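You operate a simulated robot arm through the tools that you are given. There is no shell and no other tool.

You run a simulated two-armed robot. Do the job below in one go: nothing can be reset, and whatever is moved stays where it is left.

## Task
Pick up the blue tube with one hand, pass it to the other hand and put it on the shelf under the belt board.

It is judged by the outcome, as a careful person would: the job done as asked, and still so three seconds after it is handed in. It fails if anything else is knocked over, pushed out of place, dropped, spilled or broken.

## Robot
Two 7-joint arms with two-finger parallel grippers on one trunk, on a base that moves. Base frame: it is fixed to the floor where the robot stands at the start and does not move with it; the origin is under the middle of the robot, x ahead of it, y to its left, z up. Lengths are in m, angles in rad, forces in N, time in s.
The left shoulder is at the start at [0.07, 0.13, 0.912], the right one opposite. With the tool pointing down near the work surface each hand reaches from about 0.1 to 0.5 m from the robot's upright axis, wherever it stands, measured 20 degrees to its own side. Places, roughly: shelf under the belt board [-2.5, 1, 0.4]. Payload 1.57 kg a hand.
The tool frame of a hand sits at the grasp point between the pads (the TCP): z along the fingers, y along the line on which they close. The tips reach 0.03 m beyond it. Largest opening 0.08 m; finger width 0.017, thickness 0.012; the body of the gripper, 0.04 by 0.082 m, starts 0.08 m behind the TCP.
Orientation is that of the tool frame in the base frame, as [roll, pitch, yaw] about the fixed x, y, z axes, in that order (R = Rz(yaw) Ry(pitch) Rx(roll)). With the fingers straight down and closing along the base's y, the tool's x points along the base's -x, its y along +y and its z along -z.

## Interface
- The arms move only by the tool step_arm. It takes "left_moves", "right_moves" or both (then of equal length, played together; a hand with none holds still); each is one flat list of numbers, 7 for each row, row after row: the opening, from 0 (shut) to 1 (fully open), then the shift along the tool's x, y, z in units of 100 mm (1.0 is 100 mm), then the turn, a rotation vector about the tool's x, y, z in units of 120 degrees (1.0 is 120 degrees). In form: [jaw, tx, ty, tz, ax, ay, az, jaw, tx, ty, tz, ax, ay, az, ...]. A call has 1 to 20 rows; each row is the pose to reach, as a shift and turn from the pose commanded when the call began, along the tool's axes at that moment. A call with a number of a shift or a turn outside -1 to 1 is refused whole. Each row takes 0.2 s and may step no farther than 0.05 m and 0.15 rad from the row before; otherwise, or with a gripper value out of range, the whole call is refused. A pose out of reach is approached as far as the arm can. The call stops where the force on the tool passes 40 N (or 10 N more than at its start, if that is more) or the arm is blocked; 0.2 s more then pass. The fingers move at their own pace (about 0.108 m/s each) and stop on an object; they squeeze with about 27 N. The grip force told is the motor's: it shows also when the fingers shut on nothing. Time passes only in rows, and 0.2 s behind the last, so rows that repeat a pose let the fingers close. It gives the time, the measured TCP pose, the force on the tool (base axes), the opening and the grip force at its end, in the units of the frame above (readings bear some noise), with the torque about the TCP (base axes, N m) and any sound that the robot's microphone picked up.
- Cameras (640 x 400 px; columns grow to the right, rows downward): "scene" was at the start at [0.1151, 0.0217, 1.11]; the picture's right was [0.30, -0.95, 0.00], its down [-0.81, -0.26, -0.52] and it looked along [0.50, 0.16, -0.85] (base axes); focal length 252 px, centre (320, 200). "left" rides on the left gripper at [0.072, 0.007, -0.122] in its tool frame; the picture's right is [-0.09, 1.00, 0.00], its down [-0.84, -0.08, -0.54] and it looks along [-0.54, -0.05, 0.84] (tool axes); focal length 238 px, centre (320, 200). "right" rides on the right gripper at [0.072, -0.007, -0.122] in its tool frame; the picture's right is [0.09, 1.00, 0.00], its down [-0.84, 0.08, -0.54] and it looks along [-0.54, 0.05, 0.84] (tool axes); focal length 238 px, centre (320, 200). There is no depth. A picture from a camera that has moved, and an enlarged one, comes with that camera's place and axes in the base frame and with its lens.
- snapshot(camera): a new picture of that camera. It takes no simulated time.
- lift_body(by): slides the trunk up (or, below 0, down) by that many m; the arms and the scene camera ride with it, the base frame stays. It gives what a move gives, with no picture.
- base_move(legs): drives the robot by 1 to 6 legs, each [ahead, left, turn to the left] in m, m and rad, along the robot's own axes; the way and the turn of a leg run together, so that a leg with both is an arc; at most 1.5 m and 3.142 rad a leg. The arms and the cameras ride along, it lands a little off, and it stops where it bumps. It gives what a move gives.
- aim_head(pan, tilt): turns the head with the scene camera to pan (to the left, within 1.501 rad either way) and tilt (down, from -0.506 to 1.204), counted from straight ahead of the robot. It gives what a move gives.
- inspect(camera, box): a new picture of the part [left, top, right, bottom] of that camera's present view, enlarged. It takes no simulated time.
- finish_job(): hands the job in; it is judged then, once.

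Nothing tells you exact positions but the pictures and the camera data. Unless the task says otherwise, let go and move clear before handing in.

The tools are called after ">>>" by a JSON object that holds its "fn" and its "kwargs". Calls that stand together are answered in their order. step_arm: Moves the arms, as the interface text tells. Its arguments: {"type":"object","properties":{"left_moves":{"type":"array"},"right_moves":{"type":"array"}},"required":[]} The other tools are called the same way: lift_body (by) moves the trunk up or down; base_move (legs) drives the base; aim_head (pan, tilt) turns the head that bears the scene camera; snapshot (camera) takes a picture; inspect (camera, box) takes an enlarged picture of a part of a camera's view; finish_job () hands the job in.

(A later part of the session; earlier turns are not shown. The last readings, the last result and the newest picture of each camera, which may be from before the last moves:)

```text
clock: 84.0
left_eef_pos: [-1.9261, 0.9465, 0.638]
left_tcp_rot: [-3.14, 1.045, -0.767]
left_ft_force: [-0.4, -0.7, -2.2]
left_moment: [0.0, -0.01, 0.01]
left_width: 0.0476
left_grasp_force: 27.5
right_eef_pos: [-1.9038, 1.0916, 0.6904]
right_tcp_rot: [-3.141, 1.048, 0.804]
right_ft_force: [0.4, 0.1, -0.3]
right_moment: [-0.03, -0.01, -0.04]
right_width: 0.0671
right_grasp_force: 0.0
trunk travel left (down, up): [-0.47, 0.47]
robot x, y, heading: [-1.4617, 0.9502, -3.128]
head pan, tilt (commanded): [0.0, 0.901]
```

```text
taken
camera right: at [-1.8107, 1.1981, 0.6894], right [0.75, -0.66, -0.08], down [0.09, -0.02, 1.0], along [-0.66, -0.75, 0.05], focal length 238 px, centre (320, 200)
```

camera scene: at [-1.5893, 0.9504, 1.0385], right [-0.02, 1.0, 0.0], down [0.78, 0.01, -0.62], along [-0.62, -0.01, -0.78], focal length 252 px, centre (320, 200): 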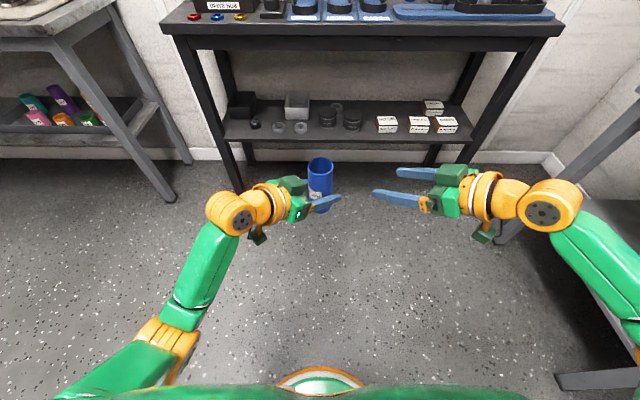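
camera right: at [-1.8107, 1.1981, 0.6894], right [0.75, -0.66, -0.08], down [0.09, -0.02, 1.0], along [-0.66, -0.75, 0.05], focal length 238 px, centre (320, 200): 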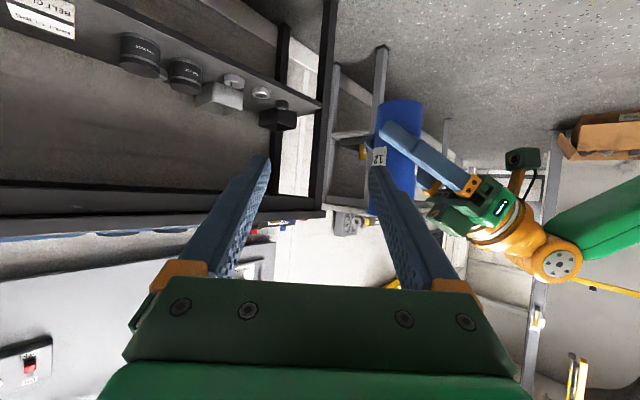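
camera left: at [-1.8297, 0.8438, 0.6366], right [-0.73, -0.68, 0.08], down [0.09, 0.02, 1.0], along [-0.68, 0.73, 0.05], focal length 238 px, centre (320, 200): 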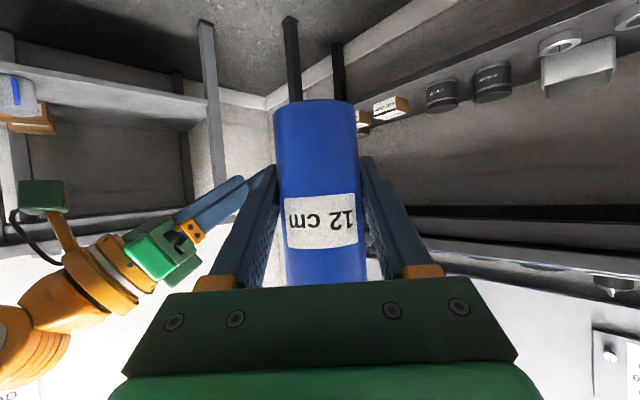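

Everything is reachable in this posture. I'll move the right hand to a point just off the tube, lined up along its own approach axis and slightly above the final grip height.

>>> {"fn": "step_arm", "kwargs": {"right_moves": [0.84, -0.15, 0.12, -0.05, 0, 0, 0, 0.84, -0.3, 0.25, -0.06, 0, 0, 0, 0.84, -0.4, 0.4, -0.04, 0, 0, 0, 0.84, -0.47, 0.57, 0.02, 0, 0, 0, 0.84, -0.51, 0.73, 0.1, 0, 0, 0, 0.84, -0.533, 0.857, 0.172, 0, 0, 0, 0.84, -0.533, 0.857, 0.172, 0, 0, 0]}}

>>> {"fn": "snapshot", "kwargs": {"camera": "right"}}

>>> {"fn": "inspect", "kwargs": {"camera": "scene", "box": [220, 130, 460, 280]}}

>>> {"fn": "snapshot", "kwargs": {"camera": "left"}}

```text
clock: 85.7
left_eef_pos: [-1.9264, 0.9459, 0.6391]
left_tcp_rot: [-3.139, 1.044, -0.77]
left_ft_force: [-1.2, 0.4, -2.6]
left_moment: [-0.02, -0.02, 0.04]
left_width: 0.0477
left_grasp_force: 26.9
right_eef_pos: [-1.8703, 1.0027, 0.7279]
right_tcp_rot: [-3.138, 1.049, 0.802]
right_ft_force: [-0.9, -0.6, -0.1]
right_moment: [0.0, 0.0, -0.01]
right_width: 0.067
right_grasp_force: 0.1
trunk travel left (down, up): [-0.47, 0.47]
robot x, y, heading: [-1.4618, 0.9489, -3.128]
head pan, tilt (commanded): [0.0, 0.901]
```

```text
taken
camera right: at [-1.7778, 1.1094, 0.7263], right [0.75, -0.66, -0.08], down [0.09, -0.02, 1.0], along [-0.66, -0.75, 0.05], focal length 238 px, centre (320, 200)
```

right: 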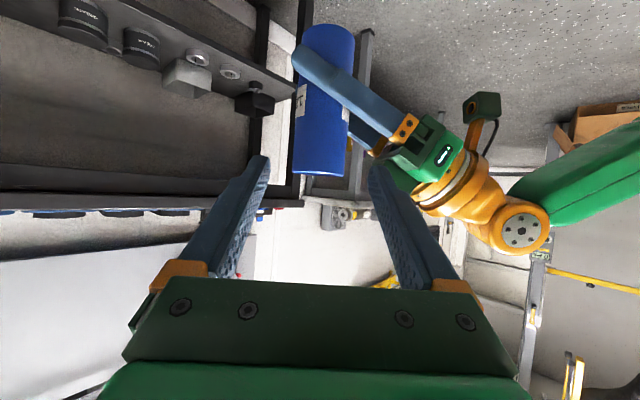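

```text
2.67 times, centred on (340, 205) of scene
camera zoom: at [-1.5893, 0.9505, 1.0385], right [-0.02, 1.0, 0.0], down [0.78, 0.01, -0.62], along [-0.62, -0.01, -0.78], focal length 672 px, centre (267, 187)
```

zoom: 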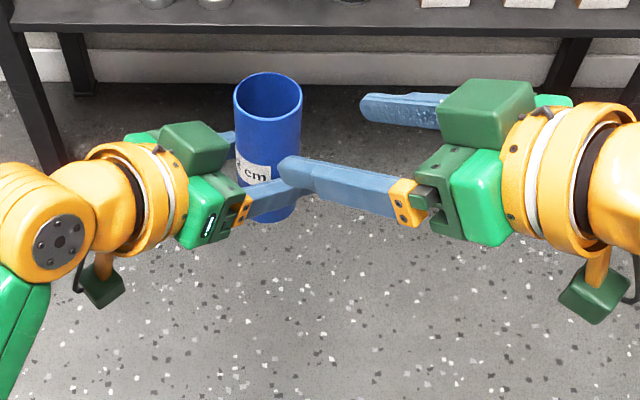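

```text
taken
camera left: at [-1.8296, 0.8439, 0.6367], right [-0.73, -0.68, 0.08], down [0.09, 0.02, 1.0], along [-0.68, 0.73, 0.05], focal length 238 px, centre (320, 200)
```

left: 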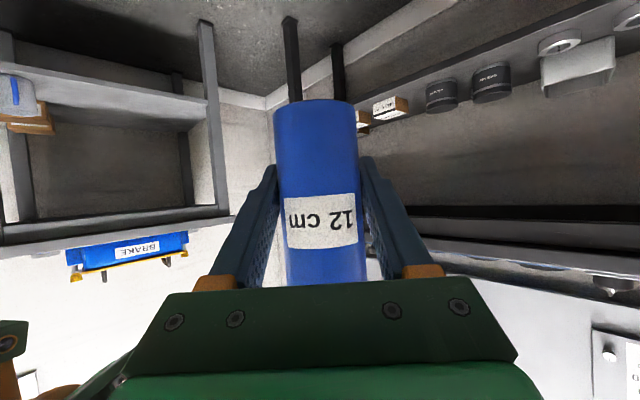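

The approach line looks good. The left gripper has a raised box near the tube, so I'll zoom in to check lateral alignment before sliding in.

>>> {"fn": "inspect", "kwargs": {"camera": "right", "box": [220, 10, 460, 260]}}

>>> {"fn": "inspect", "kwargs": {"camera": "scene", "box": [270, 140, 390, 215]}}

```text
1.60 times, centred on (340, 135) of right
camera zoom: at [-1.7778, 1.1094, 0.7263], right [0.75, -0.66, -0.08], down [0.09, -0.02, 1.0], along [-0.66, -0.75, 0.05], focal length 381 px, centre (288, 304)
```

zoom: 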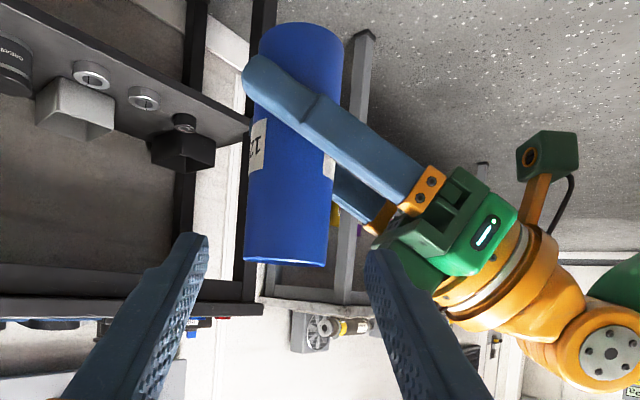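

```text
5.33 times, centred on (330, 178) of scene
camera zoom: at [-1.5893, 0.9505, 1.0385], right [-0.02, 1.0, 0.0], down [0.78, 0.01, -0.62], along [-0.62, -0.01, -0.78], focal length 1345 px, centre (267, 320)
```

zoom: 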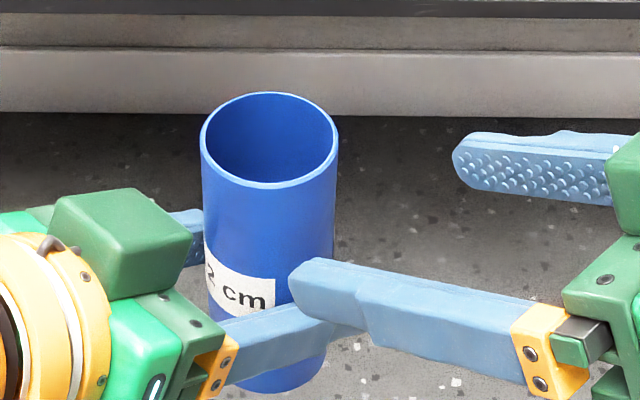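

The tube is well centred between the right fingers. I'll slide in along the right hand's axis with the opening at 63 mm, pausing partway to check.

>>> {"fn": "step_arm", "kwargs": {"right_moves": [0.79, 0.012, 0, 0.12, 0, 0, 0, 0.79, 0.024, 0, 0.24, 0, 0, 0, 0.79, 0.036, 0, 0.36, 0, 0, 0, 0.79, 0.048, 0, 0.48, 0, 0, 0, 0.79, 0.048, 0, 0.48, 0, 0, 0]}}

>>> {"fn": "inspect", "kwargs": {"camera": "scene", "box": [270, 140, 390, 215]}}

>>> {"fn": "inspect", "kwargs": {"camera": "right", "box": [220, 10, 460, 260]}}

```text
clock: 86.8
left_eef_pos: [-1.9261, 0.9453, 0.6379]
left_tcp_rot: [-3.139, 1.045, -0.769]
left_ft_force: [0.3, -0.7, -2.2]
left_moment: [0.01, -0.01, 0.0]
left_width: 0.0481
left_grasp_force: 26.9
right_eef_pos: [-1.8984, 0.9752, 0.6984]
right_tcp_rot: [-3.139, 1.047, 0.802]
right_ft_force: [0.0, -0.3, -0.1]
right_moment: [0.0, -0.02, 0.01]
right_width: 0.0633
right_grasp_force: 0.1
trunk travel left (down, up): [-0.47, 0.47]
robot x, y, heading: [-1.463, 0.9507, -3.122]
head pan, tilt (commanded): [0.0, 0.901]
```

```text
5.33 times, centred on (330, 178) of scene
camera zoom: at [-1.5893, 0.9504, 1.0385], right [-0.02, 1.0, 0.0], down [0.78, 0.01, -0.62], along [-0.62, -0.01, -0.78], focal length 1345 px, centre (267, 320)
```

zoom: 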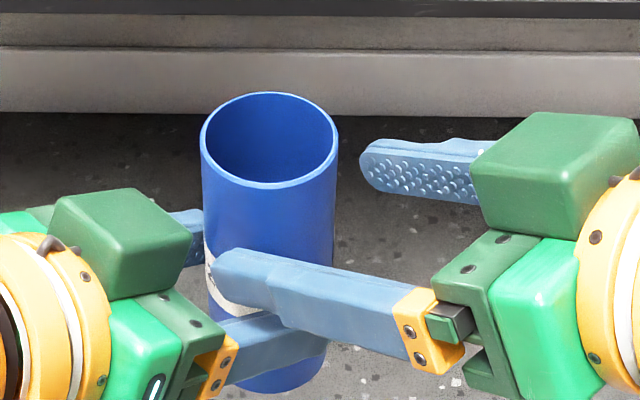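

```text
1.60 times, centred on (340, 135) of right
camera zoom: at [-1.8054, 1.0818, 0.6975], right [0.75, -0.66, -0.08], down [0.09, -0.02, 1.0], along [-0.66, -0.75, 0.05], focal length 381 px, centre (288, 304)
```

zoom: 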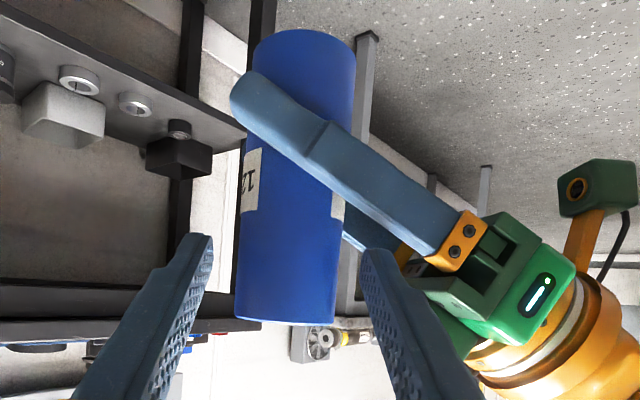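

Clearances check out: the right finger passes about 1.5 cm clear of the left gripper's body and above its finger. I'll finish the approach.

>>> {"fn": "step_arm", "kwargs": {"right_moves": [0.79, 0.006, 0, 0.1, 0, 0, 0, 0.79, 0.01, 0, 0.2, 0, 0, 0, 0.79, 0.015, 0, 0.3, 0, 0, 0, 0.79, 0.02, 0, 0.4, 0, 0, 0, 0.79, 0.02, 0, 0.4, 0, 0, 0]}}

>>> {"fn": "inspect", "kwargs": {"camera": "scene", "box": [270, 140, 390, 215]}}

>>> {"fn": "inspect", "kwargs": {"camera": "right", "box": [220, 10, 460, 260]}}

```text
clock: 88.0
left_eef_pos: [-1.9264, 0.9472, 0.6391]
left_tcp_rot: [-3.139, 1.047, -0.768]
left_ft_force: [-0.5, -0.9, -2.8]
left_moment: [0.02, 0.04, -0.02]
left_width: 0.0481
left_grasp_force: 26.4
right_eef_pos: [-1.9209, 0.951, 0.6772]
right_tcp_rot: [-3.141, 1.048, 0.805]
right_ft_force: [-0.3, 0.2, -0.3]
right_moment: [0.02, 0.01, 0.03]
right_width: 0.0634
right_grasp_force: 0.1
trunk travel left (down, up): [-0.47, 0.47]
robot x, y, heading: [-1.4603, 0.9542, -3.126]
head pan, tilt (commanded): [0.0, 0.901]
```

```text
5.33 times, centred on (330, 178) of scene
camera zoom: at [-1.5893, 0.9504, 1.0385], right [-0.02, 1.0, 0.0], down [0.78, 0.01, -0.62], along [-0.62, -0.01, -0.78], focal length 1345 px, centre (267, 320)
```

zoom: 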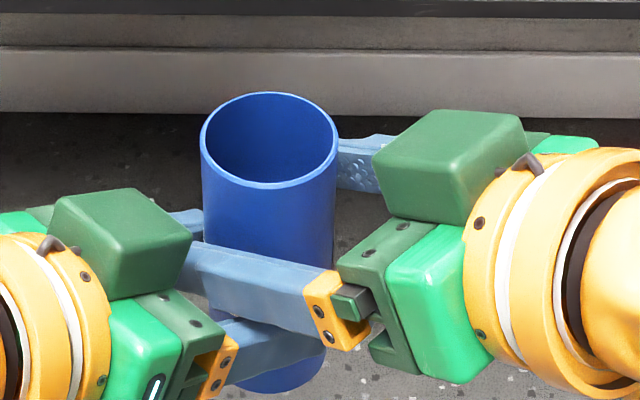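

```text
1.60 times, centred on (340, 135) of right
camera zoom: at [-1.8298, 1.0571, 0.6758], right [0.75, -0.66, -0.08], down [0.09, -0.02, 1.0], along [-0.66, -0.75, 0.05], focal length 381 px, centre (288, 304)
```

zoom: 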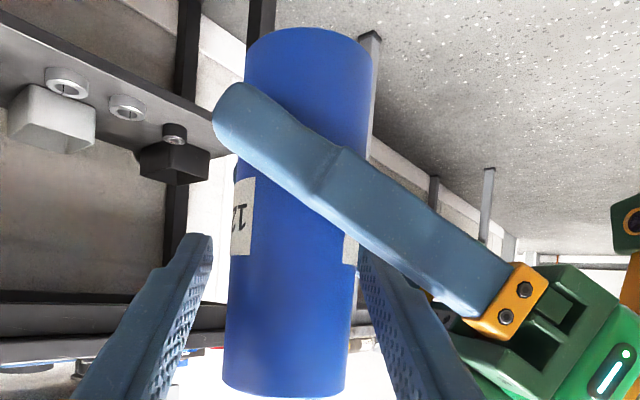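

The tube is centred in the right fingers. I'll close the right gripper while the left still holds.

>>> {"fn": "step_arm", "kwargs": {"right_moves": [0.7, 0, 0, 0, 0, 0, 0, 0.62, 0, 0, 0, 0, 0, 0, 0.3, 0, 0, 0, 0, 0, 0, 0, 0, 0, 0, 0, 0, 0, 0, 0, 0, 0, 0, 0, 0, 0, 0, 0, 0, 0, 0, 0]}}

>>> {"fn": "inspect", "kwargs": {"camera": "scene", "box": [270, 140, 390, 215]}}

>>> {"fn": "inspect", "kwargs": {"camera": "right", "box": [220, 10, 460, 260]}}

```text
clock: 89.5
left_eef_pos: [-1.9256, 0.9458, 0.6378]
left_tcp_rot: [-3.139, 1.047, -0.768]
left_ft_force: [-17.1, 13.1, -6.0]
left_moment: [-0.36, -0.18, 0.01]
left_width: 0.0479
left_grasp_force: 27.1
right_eef_pos: [-1.922, 0.9492, 0.6762]
right_tcp_rot: [3.141, 1.047, 0.803]
right_ft_force: [17.4, -12.7, 3.5]
right_moment: [-0.15, -0.52, 0.14]
right_width: 0.0472
right_grasp_force: 26.9
trunk travel left (down, up): [-0.47, 0.47]
robot x, y, heading: [-1.4653, 0.9512, -3.127]
head pan, tilt (commanded): [0.0, 0.901]
```

```text
5.33 times, centred on (330, 178) of scene
camera zoom: at [-1.5894, 0.9504, 1.0385], right [-0.02, 1.0, 0.0], down [0.78, 0.01, -0.62], along [-0.62, -0.01, -0.78], focal length 1345 px, centre (267, 320)
```

zoom: 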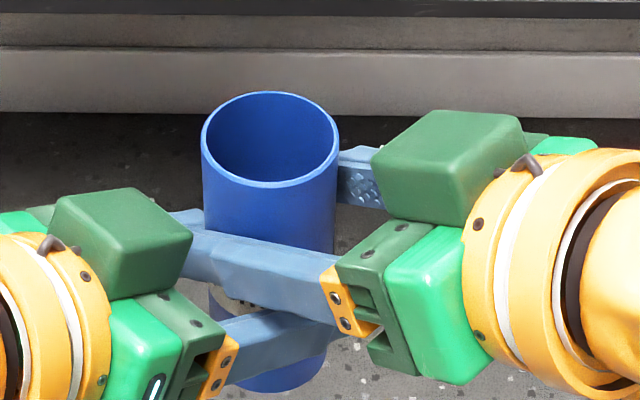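

```text
1.60 times, centred on (340, 135) of right
camera zoom: at [-1.8293, 1.0566, 0.6758], right [0.75, -0.66, -0.08], down [0.09, -0.02, 1.0], along [-0.66, -0.75, 0.05], focal length 381 px, centre (288, 304)
```

zoom: 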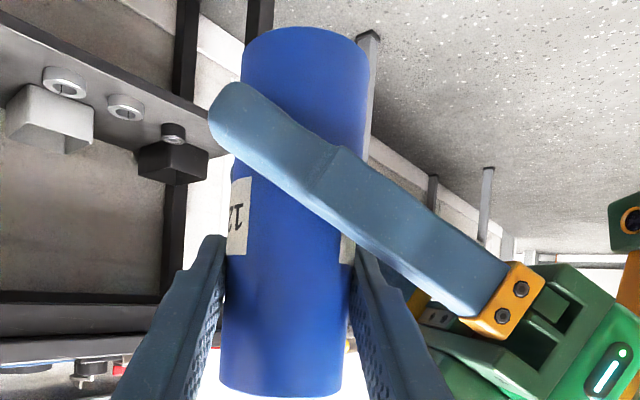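

Both hands hold the tube now, but about 21 N of side load shows a slight misalignment. I'll ease the right hand 1.5 mm in the direction it's being pushed before letting go with the left.

>>> {"fn": "step_arm", "kwargs": {"right_moves": [0, 0, 0.008, 0, 0, 0, 0, 0, 0, 0.015, 0, 0, 0, 0, 0, 0, 0.015, 0, 0, 0, 0]}}

```text
clock: 90.2
left_eef_pos: [-1.9251, 0.947, 0.6372]
left_tcp_rot: [-3.137, 1.045, -0.769]
left_ft_force: [0.3, 9.2, -3.5]
left_moment: [-0.1, 0.35, 0.0]
left_width: 0.048
left_grasp_force: 27.2
right_eef_pos: [-1.9206, 0.9491, 0.6783]
right_tcp_rot: [-3.138, 1.046, 0.805]
right_ft_force: [-0.9, -9.1, 2.2]
right_moment: [-0.28, -0.32, 0.05]
right_width: 0.047
right_grasp_force: 26.3
trunk travel left (down, up): [-0.47, 0.47]
robot x, y, heading: [-1.4599, 0.9514, -3.125]
head pan, tilt (commanded): [0.0, 0.901]
```

Side load is down to about 9 N. Now I'll open the left hand partway while the right holds.

>>> {"fn": "step_arm", "kwargs": {"left_moves": [0.65, 0, 0, 0, 0, 0, 0, 0.75, 0, 0, 0, 0, 0, 0, 0.82, 0, 0, 0, 0, 0, 0, 0.82, 0, 0, 0, 0, 0, 0]}}

>>> {"fn": "inspect", "kwargs": {"camera": "scene", "box": [270, 140, 390, 215]}}

>>> {"fn": "snapshot", "kwargs": {"camera": "left"}}

```text
clock: 91.2
left_eef_pos: [-1.9262, 0.9467, 0.6389]
left_tcp_rot: [-3.139, 1.046, -0.769]
left_ft_force: [0.2, -0.3, 0.5]
left_moment: [-0.01, 0.01, 0.03]
left_width: 0.0655
left_grasp_force: 0.1
right_eef_pos: [-1.9212, 0.9491, 0.6763]
right_tcp_rot: [-3.141, 1.047, 0.802]
right_ft_force: [0.0, -0.1, -0.8]
right_moment: [-0.01, -0.01, 0.01]
right_width: 0.0469
right_grasp_force: 26.8
trunk travel left (down, up): [-0.47, 0.47]
robot x, y, heading: [-1.4649, 0.9508, -3.127]
head pan, tilt (commanded): [0.0, 0.901]
```

```text
5.33 times, centred on (330, 178) of scene
camera zoom: at [-1.5894, 0.9504, 1.0385], right [-0.02, 1.0, 0.0], down [0.78, 0.01, -0.62], along [-0.62, -0.01, -0.78], focal length 1345 px, centre (267, 320)
```

zoom: 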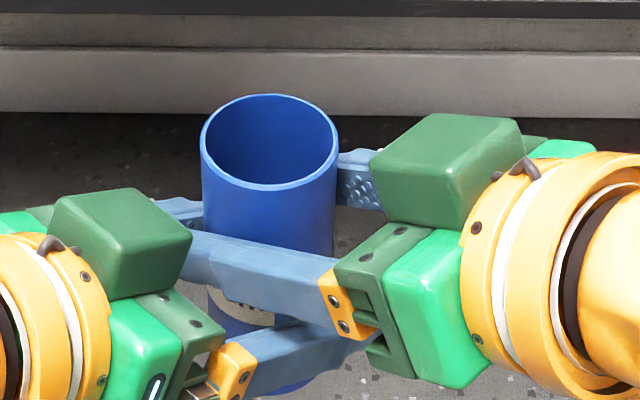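

```text
taken
camera left: at [-1.8296, 0.8438, 0.6367], right [-0.73, -0.68, 0.08], down [0.09, 0.02, 1.0], along [-0.68, 0.73, 0.05], focal length 238 px, centre (320, 200)
```

left: 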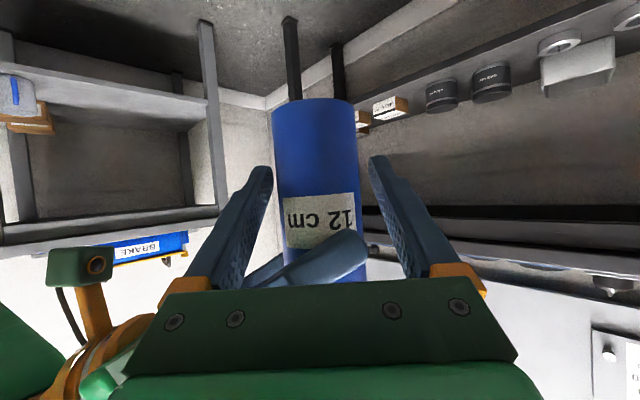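

The right hand holds the tube alone and the left fingers are open. I'll back the left hand straight out along its own axis.

>>> {"fn": "step_arm", "kwargs": {"left_moves": [0.82, 0, 0, -0.12, 0, 0, 0, 0.82, 0, 0, -0.24, 0, 0, 0, 0.82, 0, 0, -0.36, 0, 0, 0, 0.82, 0, 0, -0.48, 0, 0, 0, 0.82, 0, 0, -0.6, 0, 0, 0, 0.82, 0, 0, -0.72, 0, 0, 0]}}

>>> {"fn": "snapshot", "kwargs": {"camera": "scene"}}

>>> {"fn": "snapshot", "kwargs": {"camera": "left"}}

>>> {"fn": "snapshot", "kwargs": {"camera": "right"}}

```text
clock: 92.7
left_eef_pos: [-1.8816, 0.9017, 0.6768]
left_tcp_rot: [-3.139, 1.045, -0.77]
left_ft_force: [-0.1, -0.3, 0.1]
left_moment: [0.01, 0.0, 0.02]
left_width: 0.0656
left_grasp_force: 0.1
right_eef_pos: [-1.9213, 0.9489, 0.6772]
right_tcp_rot: [-3.14, 1.047, 0.803]
right_ft_force: [0.1, -0.3, -0.4]
right_moment: [0.02, -0.05, -0.01]
right_width: 0.0472
right_grasp_force: 27.6
trunk travel left (down, up): [-0.47, 0.47]
robot x, y, heading: [-1.4603, 0.9522, -3.128]
head pan, tilt (commanded): [0.0, 0.901]
```

```text
taken
camera scene: at [-1.5892, 0.9502, 1.0385], right [-0.02, 1.0, 0.0], down [0.78, 0.01, -0.62], along [-0.62, -0.01, -0.78], focal length 252 px, centre (320, 200)
```

scene: 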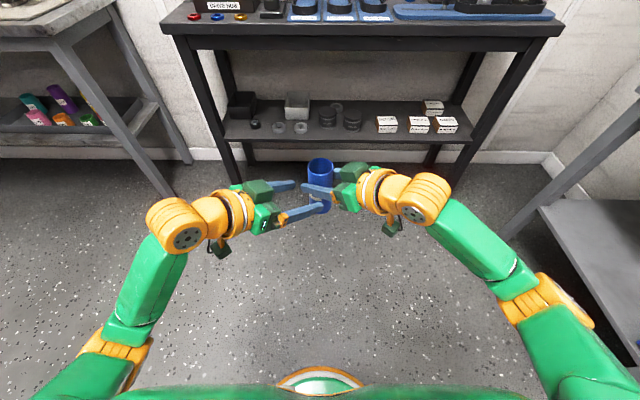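

```text
taken
camera left: at [-1.7846, 0.7995, 0.673], right [-0.73, -0.68, 0.08], down [0.09, 0.02, 1.0], along [-0.68, 0.73, 0.05], focal length 238 px, centre (320, 200)
```

left: 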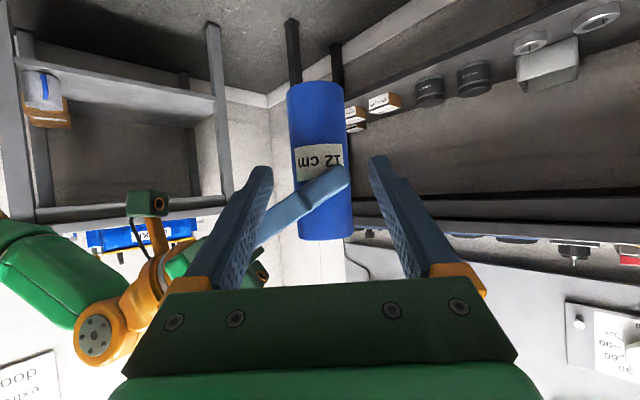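

```text
taken
camera right: at [-1.828, 1.0559, 0.6757], right [0.75, -0.66, -0.08], down [0.09, -0.02, 1.0], along [-0.66, -0.75, 0.05], focal length 238 px, centre (320, 200)
```

right: 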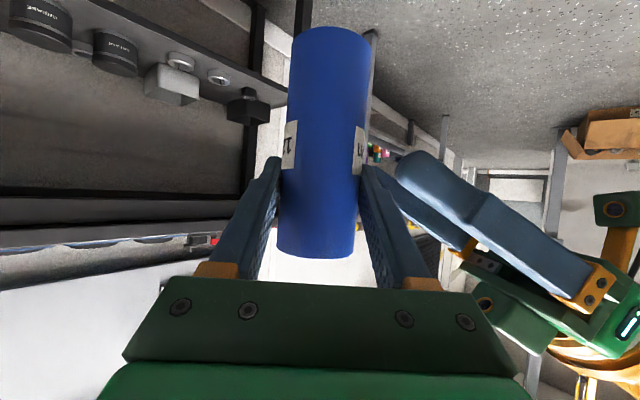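

The hand-over worked: the right hand alone holds the tube, upright. I'll move the left hand away to the left, then tuck it down and close to the body.

>>> {"fn": "step_arm", "kwargs": {"left_moves": [0.82, 0.07, 0.14, -0.122, 0, 0, 0, 0.82, 0.142, 0.283, -0.245, 0, 0, 0, 0.82, 0.212, 0.424, -0.367, 0, 0, 0, 0.82, 0.283, 0.566, -0.49, 0, 0, 0, 0.82, 0.354, 0.707, -0.612, 0, 0, 0]}}

>>> {"fn": "step_arm", "kwargs": {"left_moves": [0.82, 0.02, -0.007, -0.095, -0.0196, 0.0473, -0.0339, 0.82, 0.04, -0.014, -0.189, -0.0392, 0.0946, -0.0679, 0.82, 0.06, -0.021, -0.284, -0.0588, 0.1419, -0.1018, 0.82, 0.08, -0.028, -0.378, -0.0784, 0.1892, -0.1357, 0.82, 0.1, -0.036, -0.473, -0.098, 0.2365, -0.1697, 0.82, 0.12, -0.043, -0.567, -0.1175, 0.2837, -0.2036, 0.82, 0.14, -0.05, -0.662, -0.1371, 0.331, -0.2375, 0.82, 0.16, -0.057, -0.756, -0.1567, 0.3783, -0.2714, 0.82, 0.18, -0.064, -0.851, -0.1763, 0.4256, -0.3054, 0.82, 0.2, -0.071, -0.945, -0.1959, 0.4729, -0.3393]}}

>>> {"fn": "snapshot", "kwargs": {"camera": "scene"}}

```text
clock: 93.8
left_eef_pos: [-1.8785, 0.8021, 0.6747]
left_tcp_rot: [3.14, 1.046, -0.77]
left_ft_force: [-1.0, -0.5, 0.0]
left_moment: [-0.02, 0.02, -0.03]
left_width: 0.0655
left_grasp_force: 0.0
right_eef_pos: [-1.9189, 0.9484, 0.6767]
right_tcp_rot: [-3.14, 1.048, 0.805]
right_ft_force: [0.3, -1.0, -0.5]
right_moment: [0.01, 0.01, 0.01]
right_width: 0.0471
right_grasp_force: 27.1
trunk travel left (down, up): [-0.47, 0.47]
robot x, y, heading: [-1.4635, 0.9488, -3.123]
head pan, tilt (commanded): [0.0, 0.901]
```

```text
clock: 96.0
left_eef_pos: [-1.8089, 0.7427, 0.7036]
left_tcp_rot: [3.14, -0.003, 0.018]
left_ft_force: [0.2, 0.9, 0.4]
left_moment: [0.04, -0.03, 0.02]
left_width: 0.0658
left_grasp_force: 0.1
right_eef_pos: [-1.9211, 0.9489, 0.6761]
right_tcp_rot: [-3.14, 1.047, 0.803]
right_ft_force: [-0.1, 0.7, -0.9]
right_moment: [0.01, 0.0, -0.02]
right_width: 0.0472
right_grasp_force: 26.4
trunk travel left (down, up): [-0.47, 0.47]
robot x, y, heading: [-1.4643, 0.9497, -3.124]
head pan, tilt (commanded): [0.0, 0.901]
```

```text
taken
camera scene: at [-1.5894, 0.9505, 1.0385], right [-0.02, 1.0, 0.0], down [0.78, 0.01, -0.62], along [-0.62, -0.01, -0.78], focal length 252 px, centre (320, 200)
```

scene: 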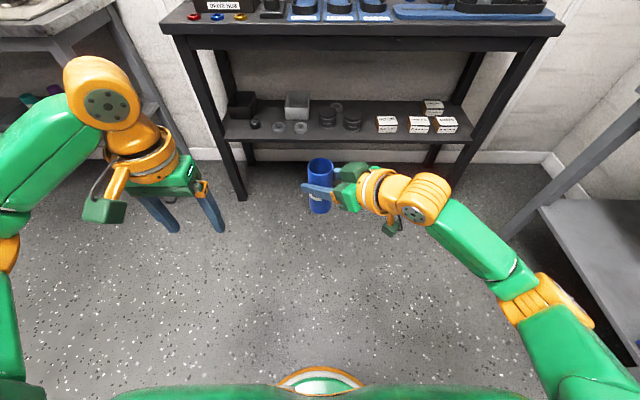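

The left hand is tucked clear. Now I'll turn the right hand to point straight ahead, holding the tube in front of my right shoulder.

>>> {"fn": "step_arm", "kwargs": {"right_moves": [0, 0.026, -0.124, -0.046, 0.0406, 0, 0.0234, 0, 0.053, -0.248, -0.092, 0.0812, 0, 0.0469, 0, 0.08, -0.371, -0.138, 0.1218, 0, 0.0703, 0, 0.106, -0.495, -0.184, 0.1624, 0, 0.0938, 0, 0.133, -0.619, -0.229, 0.203, 0, 0.1172, 0, 0.159, -0.743, -0.275, 0.2436, 0, 0.1406, 0, 0.186, -0.866, -0.321, 0.2842, 0, 0.1641, 0, 0.212, -0.99, -0.367, 0.3248, 0, 0.1875, 0, 0.212, -0.99, -0.367, 0.3248, 0, 0.1875]}}

>>> {"fn": "lift_body", "kwargs": {"by": -0.17}}

>>> {"fn": "base_move", "kwargs": {"legs": [[0.28, -0.1, -0.016]]}}

>>> {"fn": "aim_head", "kwargs": {"pan": -0.1, "tilt": 0.55}}

>>> {"fn": "snapshot", "kwargs": {"camera": "scene"}}

>>> {"fn": "snapshot", "kwargs": {"camera": "right"}}

```text
clock: 98.0
left_eef_pos: [-1.8109, 0.7428, 0.7037]
left_tcp_rot: [3.141, -0.002, 0.015]
left_ft_force: [-0.3, 0.9, -0.7]
left_moment: [-0.02, -0.01, -0.03]
left_width: 0.0658
left_grasp_force: 0.1
right_eef_pos: [-1.9616, 1.0489, 0.6786]
right_tcp_rot: [3.141, 1.048, 0.018]
right_ft_force: [0.1, -0.6, 1.1]
right_moment: [-0.05, -0.02, -0.01]
right_width: 0.0471
right_grasp_force: 26.6
trunk travel left (down, up): [-0.47, 0.47]
robot x, y, heading: [-1.4632, 0.9528, -3.13]
head pan, tilt (commanded): [0.0, 0.901]
```

```text
clock: 100.0
left_eef_pos: [-1.8101, 0.7431, 0.5329]
left_tcp_rot: [3.139, -0.001, 0.016]
left_ft_force: [-0.1, -0.2, -0.4]
left_moment: [-0.01, 0.0, 0.0]
left_width: 0.0654
left_grasp_force: 0.1
right_eef_pos: [-1.9619, 1.0478, 0.5075]
right_tcp_rot: [-3.141, 1.049, 0.017]
right_ft_force: [-0.1, -0.6, 0.2]
right_moment: [0.0, -0.03, -0.03]
right_width: 0.0471
right_grasp_force: 27.0
trunk travel left (down, up): [-0.3, 0.64]
robot x, y, heading: [-1.4567, 0.9498, -3.13]
head pan, tilt (commanded): [0.0, 0.901]
```

```text
clock: 102.0
left_eef_pos: [-2.0993, 0.8443, 0.5333]
left_tcp_rot: [-3.141, -0.002, 0.003]
left_ft_force: [0.0, -0.6, 0.4]
left_moment: [0.03, 0.0, -0.02]
left_width: 0.0654
left_grasp_force: 0.1
right_eef_pos: [-2.2467, 1.1523, 0.5083]
right_tcp_rot: [3.14, 1.047, 0.005]
right_ft_force: [0.6, 0.2, -0.6]
right_moment: [0.01, -0.03, -0.02]
right_width: 0.0473
right_grasp_force: 26.9
trunk travel left (down, up): [-0.3, 0.64]
robot x, y, heading: [-1.7443, 1.0465, -3.14]
head pan, tilt (commanded): [0.0, 0.901]
```

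```text
clock: 102.9
left_eef_pos: [-2.0983, 0.8452, 0.5328]
left_tcp_rot: [-3.141, -0.002, 0.003]
left_ft_force: [0.7, -0.8, 0.7]
left_moment: [0.04, 0.0, 0.01]
left_width: 0.0653
left_grasp_force: 0.1
right_eef_pos: [-2.246, 1.1505, 0.5081]
right_tcp_rot: [3.14, 1.048, 0.004]
right_ft_force: [0.8, 0.4, 0.5]
right_moment: [-0.01, -0.02, 0.02]
right_width: 0.0472
right_grasp_force: 27.0
trunk travel left (down, up): [-0.3, 0.64]
robot x, y, heading: [-1.7486, 1.0472, -3.14]
head pan, tilt (commanded): [-0.099, 0.55]
```

```text
taken
camera scene: at [-1.8891, 1.0579, 0.8977], right [0.1, 1.0, 0.0], down [0.52, -0.05, -0.85], along [-0.85, 0.08, -0.52], focal length 252 px, centre (320, 200)
```

scene: 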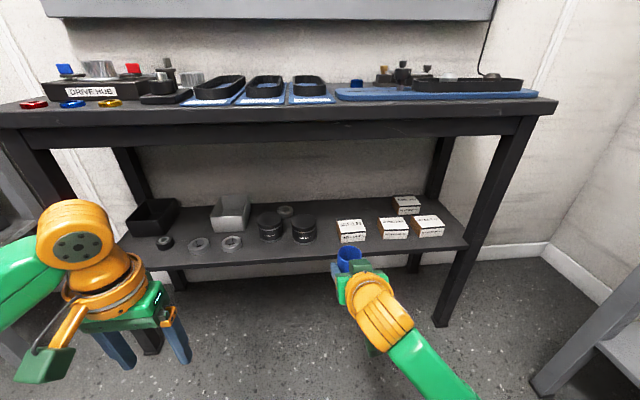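

```text
taken
camera right: at [-2.1057, 1.159, 0.5065], right [0.05, -1.0, -0.08], down [0.05, -0.08, 1.0], along [-1.0, -0.05, 0.05], focal length 238 px, centre (320, 200)
```

right: 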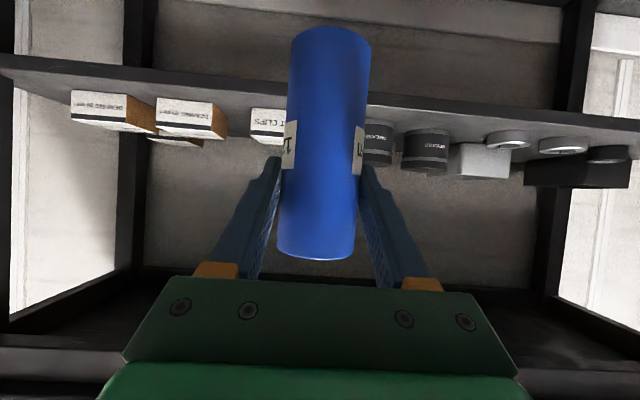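

The tube is in front of the shelf. I'll zoom in to measure the gaps between the items more exactly from here.

>>> {"fn": "inspect", "kwargs": {"camera": "scene", "box": [250, 190, 390, 278]}}

>>> {"fn": "inspect", "kwargs": {"camera": "scene", "box": [110, 180, 270, 280]}}

>>> {"fn": "inspect", "kwargs": {"camera": "scene", "box": [330, 170, 490, 270]}}

```text
4.55 times, centred on (320, 234) of scene
camera zoom: at [-1.8891, 1.0579, 0.8977], right [0.1, 1.0, 0.0], down [0.52, -0.05, -0.85], along [-0.85, 0.08, -0.52], focal length 1146 px, centre (320, 46)
```

zoom: 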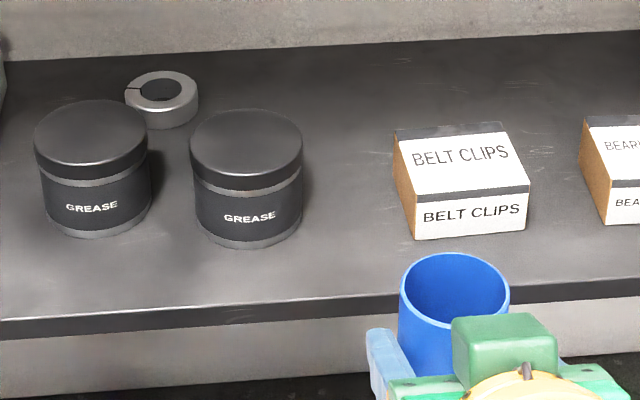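

```text
4.00 times, centred on (190, 230) of scene
camera zoom: at [-1.8891, 1.0579, 0.8977], right [0.1, 1.0, 0.0], down [0.52, -0.05, -0.85], along [-0.85, 0.08, -0.52], focal length 1009 px, centre (840, 80)
```

zoom: 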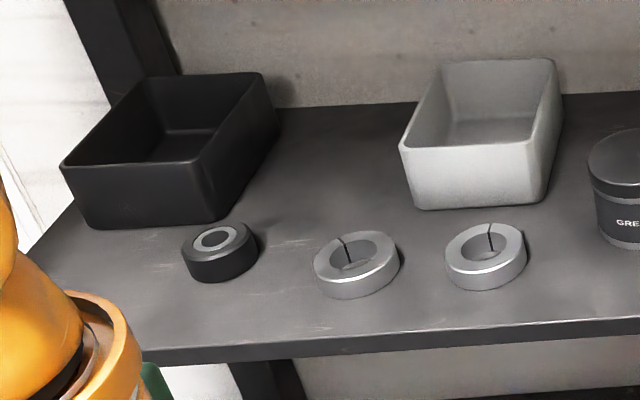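

```text
4.00 times, centred on (410, 220) of scene
camera zoom: at [-1.8891, 1.0579, 0.8977], right [0.1, 1.0, 0.0], down [0.52, -0.05, -0.85], along [-0.85, 0.08, -0.52], focal length 1009 px, centre (-40, 120)
```

zoom: 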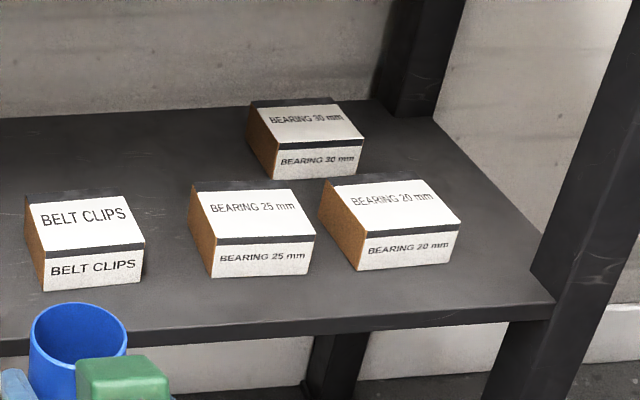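

I compared the gaps. The best spot is at the front between the second silver ring and the left grease jar, about (-2.457, 0.918), with roughly 1.5–2 cm clear all round. I'll sidestep left to line the tube up with it.

>>> {"fn": "base_move", "kwargs": {"legs": [[0, 0.232, 0]]}}

>>> {"fn": "snapshot", "kwargs": {"camera": "scene"}}

>>> {"fn": "inspect", "kwargs": {"camera": "scene", "box": [250, 190, 390, 278]}}

>>> {"fn": "snapshot", "kwargs": {"camera": "right"}}

```text
clock: 104.6
left_eef_pos: [-2.0995, 0.6135, 0.5339]
left_tcp_rot: [-3.141, -0.002, -0.001]
left_ft_force: [0.1, -0.7, -0.7]
left_moment: [0.02, 0.01, 0.0]
left_width: 0.0656
left_grasp_force: 0.1
right_eef_pos: [-2.2468, 0.9208, 0.5082]
right_tcp_rot: [-3.139, 1.047, 0.0]
right_ft_force: [0.0, -0.1, 0.6]
right_moment: [0.04, -0.02, -0.01]
right_width: 0.047
right_grasp_force: 27.2
trunk travel left (down, up): [-0.3, 0.64]
robot x, y, heading: [-1.7535, 0.813, 3.141]
head pan, tilt (commanded): [-0.099, 0.55]
```

```text
taken
camera scene: at [-1.8889, 0.8262, 0.8977], right [0.1, 0.99, 0.0], down [0.52, -0.05, -0.85], along [-0.85, 0.09, -0.52], focal length 252 px, centre (320, 200)
```

scene: 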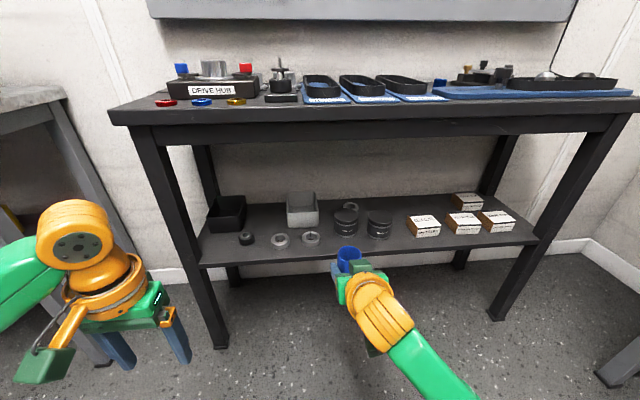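

```text
4.55 times, centred on (320, 234) of scene
camera zoom: at [-1.8889, 0.8262, 0.8977], right [0.1, 0.99, 0.0], down [0.52, -0.05, -0.85], along [-0.85, 0.09, -0.52], focal length 1146 px, centre (320, 46)
```

zoom: 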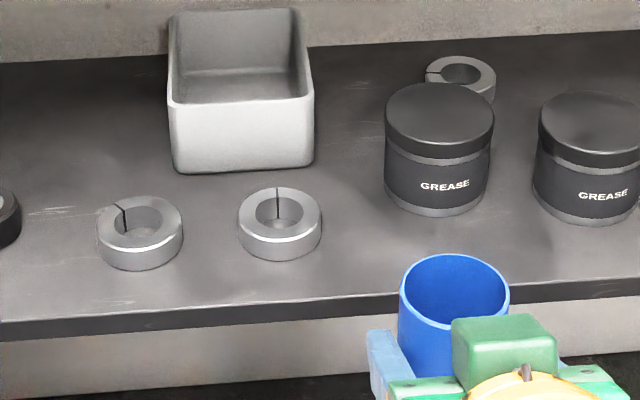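

```text
taken
camera right: at [-2.105, 0.9283, 0.5066], right [0.05, -1.0, -0.08], down [0.05, -0.08, 1.0], along [-1.0, -0.05, 0.05], focal length 238 px, centre (320, 200)
```

right: 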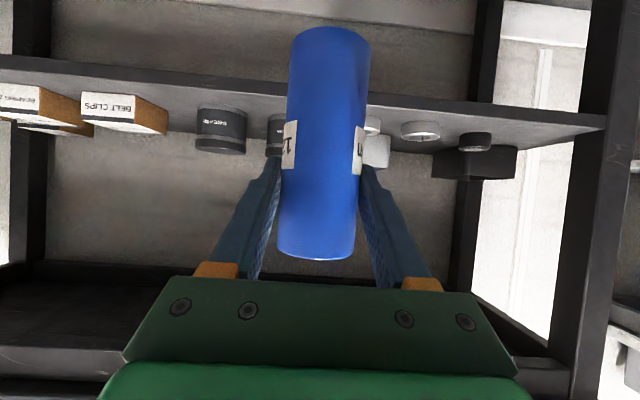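

The tube and the target gap line up within a few millimetres. The best lateral position is y≈0.925. I'll drive forward 12 cm, which keeps everything in front of the shelf edge, and re-check.

>>> {"fn": "base_move", "kwargs": {"legs": [[0.12, -0.004, 0]]}}

>>> {"fn": "inspect", "kwargs": {"camera": "scene", "box": [230, 190, 450, 330]}}

>>> {"fn": "snapshot", "kwargs": {"camera": "right"}}

>>> {"fn": "snapshot", "kwargs": {"camera": "scene"}}

```text
clock: 105.8
left_eef_pos: [-2.2194, 0.6166, 0.533]
left_tcp_rot: [-3.141, -0.001, -0.001]
left_ft_force: [0.4, -0.1, -0.7]
left_moment: [-0.03, 0.0, 0.0]
left_width: 0.0654
left_grasp_force: 0.0
right_eef_pos: [-2.3663, 0.926, 0.5087]
right_tcp_rot: [3.141, 1.046, 0.0]
right_ft_force: [0.5, 0.3, -0.3]
right_moment: [0.0, 0.01, 0.02]
right_width: 0.0471
right_grasp_force: 26.6
trunk travel left (down, up): [-0.3, 0.64]
robot x, y, heading: [-1.869, 0.8187, 3.138]
head pan, tilt (commanded): [-0.099, 0.55]
```

```text
2.86 times, centred on (340, 260) of scene
camera zoom: at [-2.0101, 0.8304, 0.8977], right [0.1, 0.99, 0.0], down [0.52, -0.05, -0.85], along [-0.85, 0.09, -0.52], focal length 721 px, centre (263, 29)
```

zoom: 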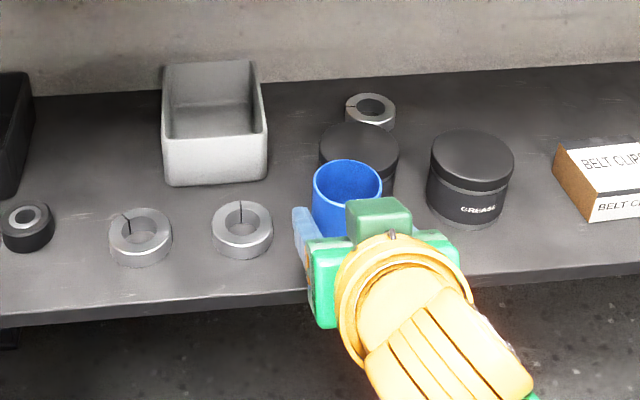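

```text
taken
camera right: at [-2.2261, 0.9324, 0.5064], right [0.05, -1.0, -0.08], down [0.05, -0.08, 1.0], along [-1.0, -0.05, 0.05], focal length 238 px, centre (320, 200)
```

right: 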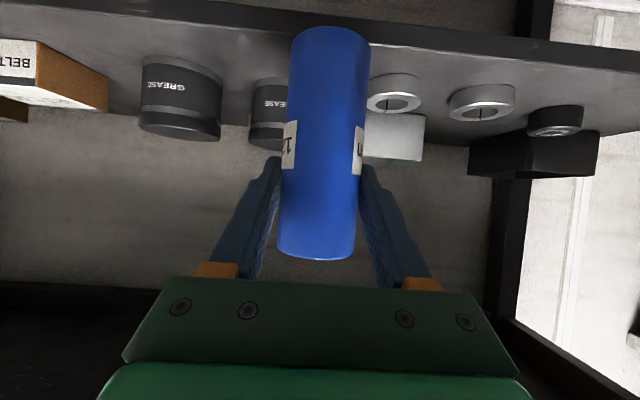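

```text
taken
camera scene: at [-2.0101, 0.8304, 0.8977], right [0.1, 0.99, 0.0], down [0.52, -0.05, -0.85], along [-0.85, 0.09, -0.52], focal length 252 px, centre (320, 200)
```

scene: 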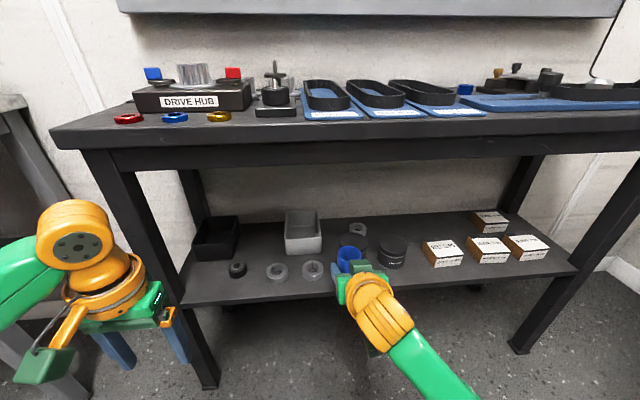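

Alignment is right: the tube is at y≈0.925, between the ring at 0.858 and the jar at 0.973. I'll move it forward 8.5 cm over the shelf at its current height, about 4 cm above the surface.

>>> {"fn": "step_arm", "kwargs": {"right_moves": [0, -0.071, 0, 0.123, 0, 0, 0, 0, -0.142, 0, 0.245, 0, 0, 0, 0, -0.213, 0, 0.368, 0, 0, 0, 0, -0.283, 0, 0.491, 0, 0, 0, 0, -0.354, 0, 0.613, 0, 0, 0, 0, -0.425, 0, 0.736, 0, 0, 0, 0, -0.425, 0, 0.736, 0, 0, 0]}}

>>> {"fn": "inspect", "kwargs": {"camera": "scene", "box": [250, 190, 410, 290]}}

>>> {"fn": "snapshot", "kwargs": {"camera": "right"}}

>>> {"fn": "snapshot", "kwargs": {"camera": "left"}}

```text
clock: 107.4
left_eef_pos: [-2.22, 0.6167, 0.5336]
left_tcp_rot: [-3.141, -0.003, -0.002]
left_ft_force: [0.1, 0.0, 0.0]
left_moment: [-0.01, -0.02, 0.01]
left_width: 0.0655
left_grasp_force: 0.0
right_eef_pos: [-2.4525, 0.9252, 0.5069]
right_tcp_rot: [-3.139, 1.047, 0.001]
right_ft_force: [-0.4, -0.8, -0.2]
right_moment: [0.0, -0.01, -0.03]
right_width: 0.0473
right_grasp_force: 27.4
trunk travel left (down, up): [-0.3, 0.64]
robot x, y, heading: [-1.8717, 0.8227, 3.144]
head pan, tilt (commanded): [-0.099, 0.55]
```

```text
4.00 times, centred on (330, 240) of scene
camera zoom: at [-2.0099, 0.8304, 0.8977], right [0.1, 0.99, 0.0], down [0.52, -0.05, -0.85], along [-0.85, 0.09, -0.52], focal length 1009 px, centre (280, 40)
```

zoom: 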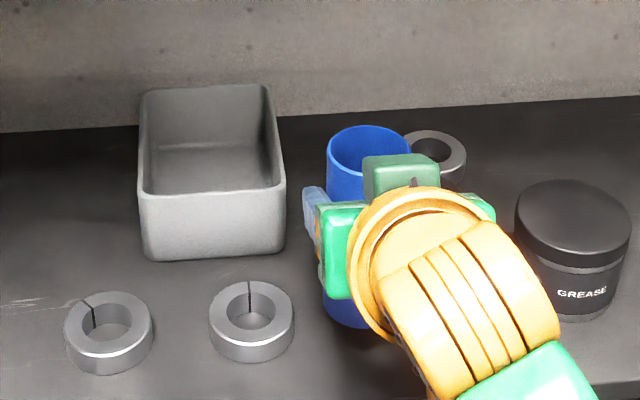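

```text
taken
camera right: at [-2.3112, 0.9329, 0.5065], right [0.05, -1.0, -0.08], down [0.05, -0.08, 1.0], along [-1.0, -0.05, 0.05], focal length 238 px, centre (320, 200)
```

right: 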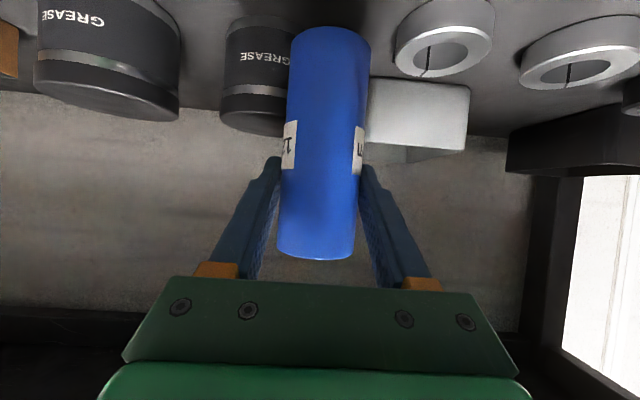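

```text
taken
camera left: at [-2.1488, 0.612, 0.6549], right [-0.09, -1.0, 0.0], down [-0.84, 0.08, 0.54], along [-0.54, 0.05, -0.84], focal length 238 px, centre (320, 200)
```

left: 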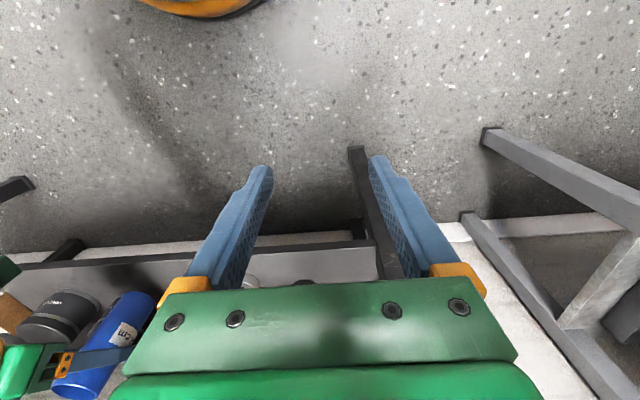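

The tube is over the chosen spot at (-2.458, 0.925), clear of the ring and jar. I'll lower it 2.8 cm, leaving a small gap, and check.

>>> {"fn": "step_arm", "kwargs": {"right_moves": [0, 0.048, 0, 0.028, 0, 0, 0, 0, 0.097, 0, 0.056, 0, 0, 0, 0, 0.145, 0, 0.084, 0, 0, 0, 0, 0.194, 0, 0.112, 0, 0, 0, 0, 0.242, 0, 0.14, 0, 0, 0, 0, 0.242, 0, 0.14, 0, 0, 0]}}

>>> {"fn": "inspect", "kwargs": {"camera": "scene", "box": [250, 190, 410, 290]}}

>>> {"fn": "snapshot", "kwargs": {"camera": "right"}}

>>> {"fn": "inspect", "kwargs": {"camera": "left", "box": [0, 220, 280, 395]}}

```text
clock: 108.8
left_eef_pos: [-2.2177, 0.6165, 0.5338]
left_tcp_rot: [-3.14, 0.003, -0.003]
left_ft_force: [0.0, 1.0, -1.0]
left_moment: [-0.02, 0.03, 0.0]
left_width: 0.0654
left_grasp_force: 0.0
right_eef_pos: [-2.4497, 0.9245, 0.4836]
right_tcp_rot: [-3.138, 1.057, 0.005]
right_ft_force: [-2.3, -0.4, 16.3]
right_moment: [0.44, 0.4, 0.09]
right_width: 0.0471
right_grasp_force: 27.6
trunk travel left (down, up): [-0.3, 0.64]
robot x, y, heading: [-1.8682, 0.8199, 3.14]
head pan, tilt (commanded): [-0.099, 0.55]
```

```text
4.00 times, centred on (330, 240) of scene
camera zoom: at [-2.0061, 0.8294, 0.8987], right [0.1, 0.99, 0.0], down [0.52, -0.05, -0.85], along [-0.85, 0.09, -0.52], focal length 1009 px, centre (280, 40)
```

zoom: 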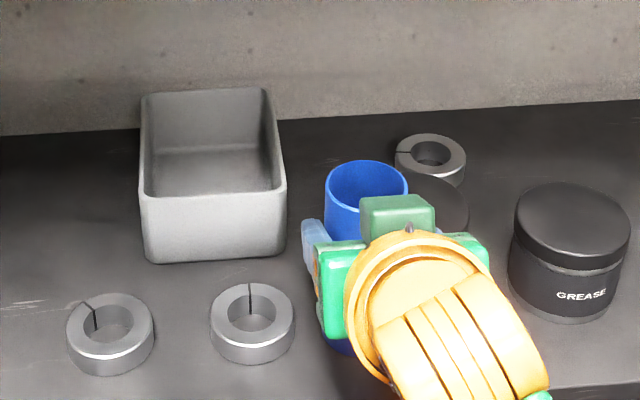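

```text
taken
camera right: at [-2.3099, 0.9321, 0.4822], right [0.05, -1.0, -0.08], down [0.06, -0.08, 0.99], along [-1.0, -0.05, 0.06], focal length 238 px, centre (320, 200)
```

right: 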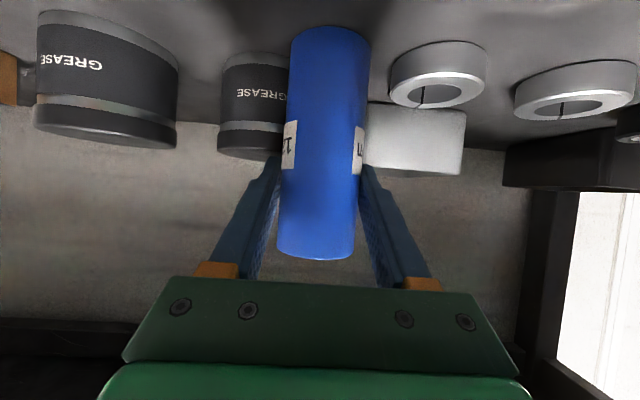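

```text
2.29 times, centred on (140, 308) of left
camera zoom: at [-2.1461, 0.6113, 0.6562], right [-0.09, -1.0, 0.0], down [-0.83, 0.08, 0.54], along [-0.54, 0.05, -0.84], focal length 545 px, centre (731, -46)
```

zoom: 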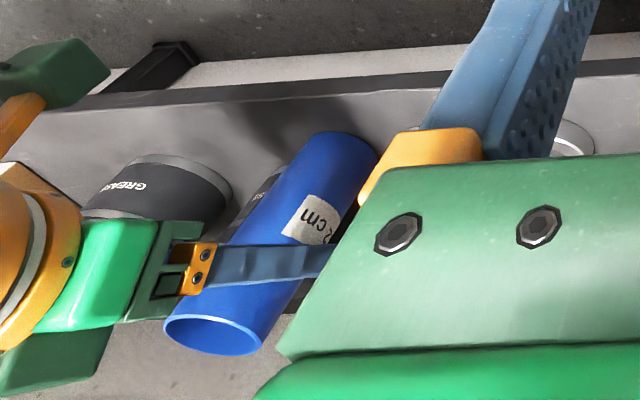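

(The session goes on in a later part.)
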